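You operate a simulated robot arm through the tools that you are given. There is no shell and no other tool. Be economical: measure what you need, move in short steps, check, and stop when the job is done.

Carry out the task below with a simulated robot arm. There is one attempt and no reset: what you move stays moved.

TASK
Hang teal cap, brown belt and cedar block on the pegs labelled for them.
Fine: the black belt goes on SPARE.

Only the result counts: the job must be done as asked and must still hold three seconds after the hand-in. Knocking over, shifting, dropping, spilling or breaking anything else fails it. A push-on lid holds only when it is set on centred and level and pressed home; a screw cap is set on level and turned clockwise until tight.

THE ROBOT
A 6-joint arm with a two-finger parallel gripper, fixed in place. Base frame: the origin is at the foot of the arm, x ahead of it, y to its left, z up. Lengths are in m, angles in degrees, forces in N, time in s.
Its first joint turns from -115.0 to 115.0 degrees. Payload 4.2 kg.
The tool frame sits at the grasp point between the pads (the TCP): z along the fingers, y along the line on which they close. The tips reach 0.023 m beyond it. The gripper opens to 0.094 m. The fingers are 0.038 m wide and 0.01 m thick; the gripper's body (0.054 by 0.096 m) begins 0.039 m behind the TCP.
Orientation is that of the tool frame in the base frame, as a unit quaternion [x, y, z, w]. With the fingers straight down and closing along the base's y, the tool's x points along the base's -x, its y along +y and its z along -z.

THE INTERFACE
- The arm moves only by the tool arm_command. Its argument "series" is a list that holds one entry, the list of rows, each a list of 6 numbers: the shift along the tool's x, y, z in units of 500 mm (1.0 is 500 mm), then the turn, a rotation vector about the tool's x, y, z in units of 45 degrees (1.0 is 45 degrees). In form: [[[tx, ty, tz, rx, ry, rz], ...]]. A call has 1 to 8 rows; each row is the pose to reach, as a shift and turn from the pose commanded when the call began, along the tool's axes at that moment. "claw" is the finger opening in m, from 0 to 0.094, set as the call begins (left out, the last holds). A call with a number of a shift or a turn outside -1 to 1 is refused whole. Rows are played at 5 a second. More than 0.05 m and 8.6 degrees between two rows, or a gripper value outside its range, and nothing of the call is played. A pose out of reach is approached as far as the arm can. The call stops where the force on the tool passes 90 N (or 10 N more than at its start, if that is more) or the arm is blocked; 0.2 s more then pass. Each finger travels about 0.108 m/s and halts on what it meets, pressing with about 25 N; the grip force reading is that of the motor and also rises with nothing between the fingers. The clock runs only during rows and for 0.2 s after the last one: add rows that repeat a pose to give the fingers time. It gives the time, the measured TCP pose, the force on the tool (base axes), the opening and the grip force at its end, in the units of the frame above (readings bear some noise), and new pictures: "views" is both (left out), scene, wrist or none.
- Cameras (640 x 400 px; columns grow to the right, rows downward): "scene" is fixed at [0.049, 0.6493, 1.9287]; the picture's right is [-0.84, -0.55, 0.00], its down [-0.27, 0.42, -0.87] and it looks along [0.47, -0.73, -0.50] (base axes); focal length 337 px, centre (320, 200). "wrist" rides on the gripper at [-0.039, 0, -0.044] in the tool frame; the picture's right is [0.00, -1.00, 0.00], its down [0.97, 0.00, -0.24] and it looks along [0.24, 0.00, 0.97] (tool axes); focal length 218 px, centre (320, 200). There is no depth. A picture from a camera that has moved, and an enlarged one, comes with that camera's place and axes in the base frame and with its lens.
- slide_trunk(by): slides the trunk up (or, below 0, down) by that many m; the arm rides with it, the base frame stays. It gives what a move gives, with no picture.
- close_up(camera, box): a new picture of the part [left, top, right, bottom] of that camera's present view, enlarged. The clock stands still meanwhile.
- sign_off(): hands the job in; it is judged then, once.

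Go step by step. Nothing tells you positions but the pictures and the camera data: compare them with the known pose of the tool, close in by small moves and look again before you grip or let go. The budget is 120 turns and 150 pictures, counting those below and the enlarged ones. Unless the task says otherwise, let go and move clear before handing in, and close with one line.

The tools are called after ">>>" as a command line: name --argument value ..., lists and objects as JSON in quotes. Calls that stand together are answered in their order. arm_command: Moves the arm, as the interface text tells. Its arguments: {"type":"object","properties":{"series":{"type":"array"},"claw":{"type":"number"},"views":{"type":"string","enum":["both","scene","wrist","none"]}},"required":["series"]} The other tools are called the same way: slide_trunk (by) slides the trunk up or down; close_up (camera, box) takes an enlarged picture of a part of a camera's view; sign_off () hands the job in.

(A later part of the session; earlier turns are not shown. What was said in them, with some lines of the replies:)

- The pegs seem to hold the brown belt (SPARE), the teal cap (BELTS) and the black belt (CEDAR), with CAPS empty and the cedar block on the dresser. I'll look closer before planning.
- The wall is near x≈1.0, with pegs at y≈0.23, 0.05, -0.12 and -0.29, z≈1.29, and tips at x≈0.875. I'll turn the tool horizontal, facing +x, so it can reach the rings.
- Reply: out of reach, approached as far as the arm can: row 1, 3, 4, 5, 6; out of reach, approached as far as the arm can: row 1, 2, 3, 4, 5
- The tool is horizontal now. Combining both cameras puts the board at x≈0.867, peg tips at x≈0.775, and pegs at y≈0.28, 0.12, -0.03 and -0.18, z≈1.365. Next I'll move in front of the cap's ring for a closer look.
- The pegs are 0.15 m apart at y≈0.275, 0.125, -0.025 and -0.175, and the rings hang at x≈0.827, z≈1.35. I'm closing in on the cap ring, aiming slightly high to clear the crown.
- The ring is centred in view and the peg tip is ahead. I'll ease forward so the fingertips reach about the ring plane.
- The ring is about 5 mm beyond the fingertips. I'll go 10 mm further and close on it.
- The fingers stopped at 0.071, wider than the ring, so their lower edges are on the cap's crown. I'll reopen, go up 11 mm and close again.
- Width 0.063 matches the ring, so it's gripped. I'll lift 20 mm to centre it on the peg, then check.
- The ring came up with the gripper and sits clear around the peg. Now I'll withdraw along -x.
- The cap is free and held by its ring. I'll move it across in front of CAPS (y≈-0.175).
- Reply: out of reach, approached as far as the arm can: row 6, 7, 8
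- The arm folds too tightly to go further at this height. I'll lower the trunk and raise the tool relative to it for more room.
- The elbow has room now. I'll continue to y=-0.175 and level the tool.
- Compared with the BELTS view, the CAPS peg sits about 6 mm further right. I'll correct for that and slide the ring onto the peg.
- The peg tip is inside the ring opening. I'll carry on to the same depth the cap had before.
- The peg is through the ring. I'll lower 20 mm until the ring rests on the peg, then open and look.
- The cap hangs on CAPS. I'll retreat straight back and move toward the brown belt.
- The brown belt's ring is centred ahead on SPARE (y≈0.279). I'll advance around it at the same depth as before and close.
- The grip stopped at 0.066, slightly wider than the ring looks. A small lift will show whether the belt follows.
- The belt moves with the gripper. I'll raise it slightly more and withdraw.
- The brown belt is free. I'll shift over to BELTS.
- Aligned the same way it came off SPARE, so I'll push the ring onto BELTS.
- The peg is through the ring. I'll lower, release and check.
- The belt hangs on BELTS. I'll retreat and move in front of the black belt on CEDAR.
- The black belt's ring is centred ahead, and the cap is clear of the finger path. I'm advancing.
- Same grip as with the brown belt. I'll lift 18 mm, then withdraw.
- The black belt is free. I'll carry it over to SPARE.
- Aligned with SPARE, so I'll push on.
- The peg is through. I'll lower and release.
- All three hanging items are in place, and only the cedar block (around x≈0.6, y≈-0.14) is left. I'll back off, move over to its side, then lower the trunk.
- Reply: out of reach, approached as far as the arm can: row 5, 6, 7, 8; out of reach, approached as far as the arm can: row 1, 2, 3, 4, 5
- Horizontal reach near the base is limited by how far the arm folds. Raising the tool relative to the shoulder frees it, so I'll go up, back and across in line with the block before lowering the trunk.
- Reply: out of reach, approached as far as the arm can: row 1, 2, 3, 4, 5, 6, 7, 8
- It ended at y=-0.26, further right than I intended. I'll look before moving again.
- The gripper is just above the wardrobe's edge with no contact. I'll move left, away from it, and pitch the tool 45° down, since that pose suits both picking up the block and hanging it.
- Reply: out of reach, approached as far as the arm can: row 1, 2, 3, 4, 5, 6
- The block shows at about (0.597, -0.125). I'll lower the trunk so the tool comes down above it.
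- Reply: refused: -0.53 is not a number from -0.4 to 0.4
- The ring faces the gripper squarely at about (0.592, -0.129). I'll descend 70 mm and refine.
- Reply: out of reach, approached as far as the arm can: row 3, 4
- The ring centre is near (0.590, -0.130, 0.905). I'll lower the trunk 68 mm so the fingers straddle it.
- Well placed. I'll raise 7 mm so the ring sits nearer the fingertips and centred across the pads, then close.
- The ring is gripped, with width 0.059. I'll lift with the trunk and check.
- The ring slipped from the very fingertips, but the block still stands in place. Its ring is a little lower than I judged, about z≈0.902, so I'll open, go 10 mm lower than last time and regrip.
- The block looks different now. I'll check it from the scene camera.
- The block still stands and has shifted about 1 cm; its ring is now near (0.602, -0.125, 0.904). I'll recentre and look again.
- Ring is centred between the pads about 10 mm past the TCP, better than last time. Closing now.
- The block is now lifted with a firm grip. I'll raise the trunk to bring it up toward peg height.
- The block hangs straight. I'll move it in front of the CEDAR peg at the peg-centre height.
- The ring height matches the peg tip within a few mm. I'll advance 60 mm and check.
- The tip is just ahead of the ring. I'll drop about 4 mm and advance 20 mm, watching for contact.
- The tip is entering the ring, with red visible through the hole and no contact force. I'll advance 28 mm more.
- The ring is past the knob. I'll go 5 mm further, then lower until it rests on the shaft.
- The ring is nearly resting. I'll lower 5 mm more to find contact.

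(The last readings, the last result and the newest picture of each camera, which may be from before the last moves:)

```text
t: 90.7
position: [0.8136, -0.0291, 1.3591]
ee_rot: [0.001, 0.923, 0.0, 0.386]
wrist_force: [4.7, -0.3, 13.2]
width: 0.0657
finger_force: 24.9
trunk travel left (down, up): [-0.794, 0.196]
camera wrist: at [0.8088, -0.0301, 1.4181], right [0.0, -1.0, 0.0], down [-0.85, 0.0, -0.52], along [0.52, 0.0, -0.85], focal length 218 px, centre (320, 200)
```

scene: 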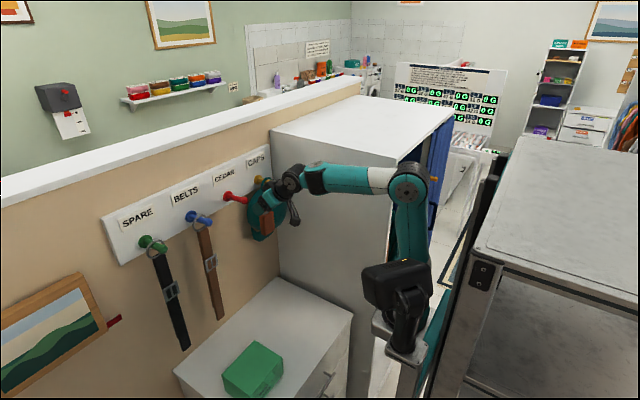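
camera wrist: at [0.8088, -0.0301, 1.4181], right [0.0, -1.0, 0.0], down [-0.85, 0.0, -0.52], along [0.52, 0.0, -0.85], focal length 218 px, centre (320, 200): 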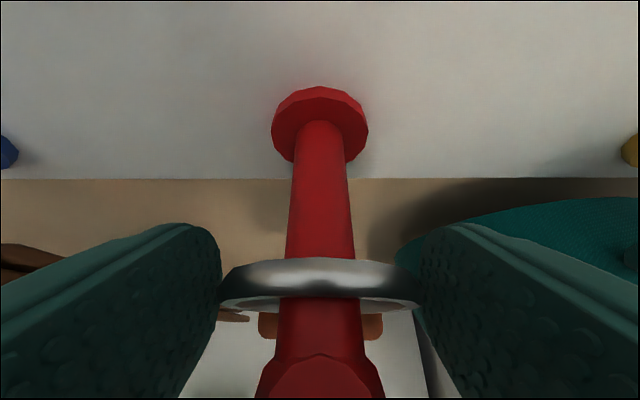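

Contact: the ring rests on the shaft behind the knob. I'll back up 2 mm to unload it and open.

>>> arm_command --series '[[[-0.004, 0, -0.004, 0, 0, 0], [-0.004, 0, -0.004, 0, 0, 0]]]' --claw 0.02 --views "none"

>>> arm_command --series '[[[0, 0, 0, 0, 0, 0], [0, 0, 0, 0, 0, 0], [0, 0, 0, 0, 0, 0], [0, 0, 0, 0, 0, 0]]]' --claw 0.09 --views "wrist"

>>> close_up --camera "scene" --box '[190, 170, 290, 245]'

```text
t: 91.3
position: [0.8124, -0.0295, 1.3595]
ee_rot: [0.002, 0.925, -0.001, 0.381]
wrist_force: [3.7, -1.7, 6.1]
width: 0.0655
finger_force: 25.0
trunk travel left (down, up): [-0.794, 0.196]
```

```text
t: 92.3
position: [0.8137, -0.0303, 1.3593]
ee_rot: [0.001, 0.924, 0.0, 0.382]
wrist_force: [0.4, 0.3, 0.1]
width: 0.0901
finger_force: 0.1
trunk travel left (down, up): [-0.794, 0.196]
camera wrist: at [0.8086, -0.0297, 1.4187], right [0.0, -1.0, 0.0], down [-0.86, 0.0, -0.52], along [0.52, 0.0, -0.86], focal length 218 px, centre (320, 200)
```

wrist: 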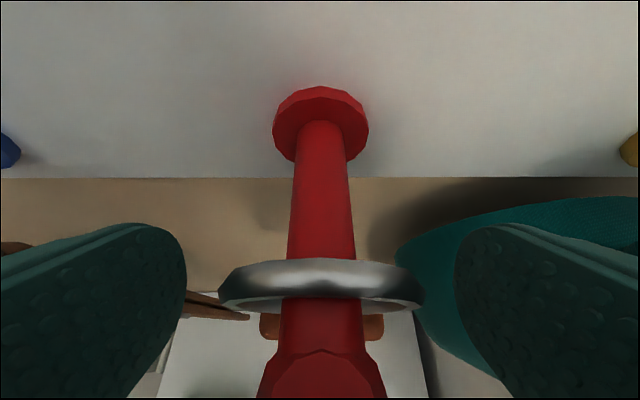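

```text
5.33 times, centred on (240, 208) of scene
camera zoom: at [0.049, 0.6493, 1.9287], right [-0.84, -0.55, 0.0], down [-0.27, 0.42, -0.87], along [0.47, -0.73, -0.5], focal length 1795 px, centre (747, 160)
```

zoom: 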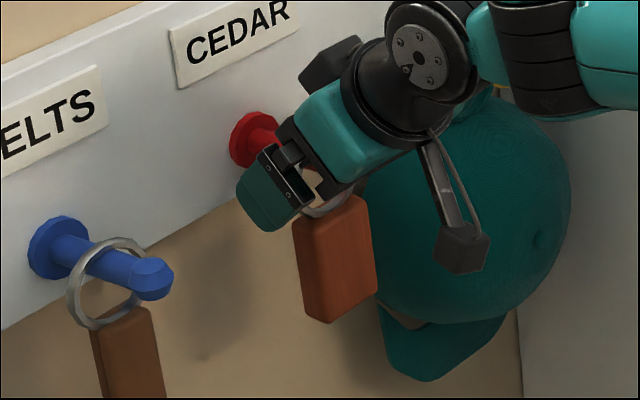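

The block hangs freely. I'll retreat along the tool axis, up and back.

>>> arm_command --series '[[[0, 0, -0.04, 0, 0, 0], [0, 0, -0.09, 0, 0, 0], [0, 0, -0.16, 0, 0, 0], [0, 0, -0.24, 0, 0, 0], [0, 0, -0.32, 0, 0, 0], [0, 0, -0.32, 0, 0, 0]]]'

>>> close_up --camera "scene" --box '[100, 140, 300, 265]'

```text
t: 93.7
position: [0.7003, -0.0291, 1.4727]
ee_rot: [0.001, 0.924, -0.001, 0.382]
wrist_force: [-0.6, 0.0, -0.3]
width: 0.0902
finger_force: 0.0
trunk travel left (down, up): [-0.794, 0.196]
camera wrist: at [0.6961, -0.0288, 1.5318], right [0.0, -1.0, 0.0], down [-0.86, 0.0, -0.52], along [0.52, 0.0, -0.86], focal length 218 px, centre (320, 200)
```

scene: 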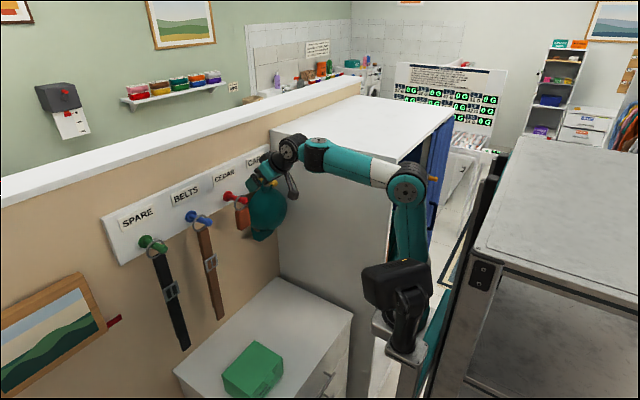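
wrist: 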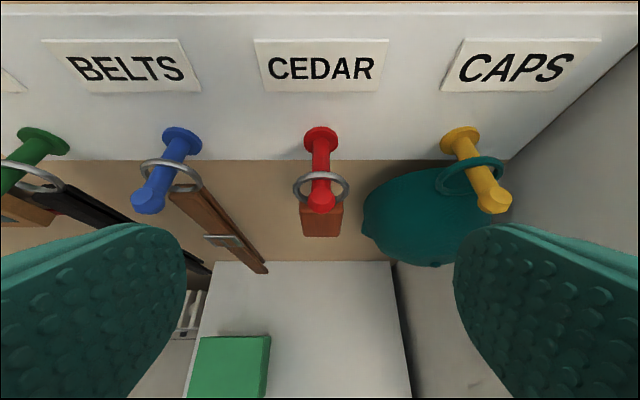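

```text
3.20 times, centred on (200, 202) of scene
camera zoom: at [0.049, 0.6493, 1.9287], right [-0.84, -0.55, 0.0], down [-0.27, 0.42, -0.87], along [0.47, -0.73, -0.5], focal length 1077 px, centre (704, 192)
```

zoom: 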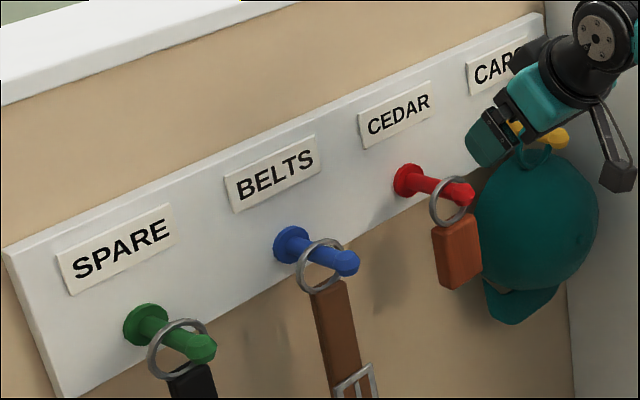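

All four items hang on their pegs, the arm is clear, and the green box is where it was. Handing in.

>>> sign_off

```text
The job is handed in.
```

The job is handed in: the teal cap is on CAPS, the brown belt on BELTS, the cedar block on CEDAR and the black belt on SPARE. The block slipped from the grip once on the dresser and shifted about 1 cm without falling, before I regripped and hung it.
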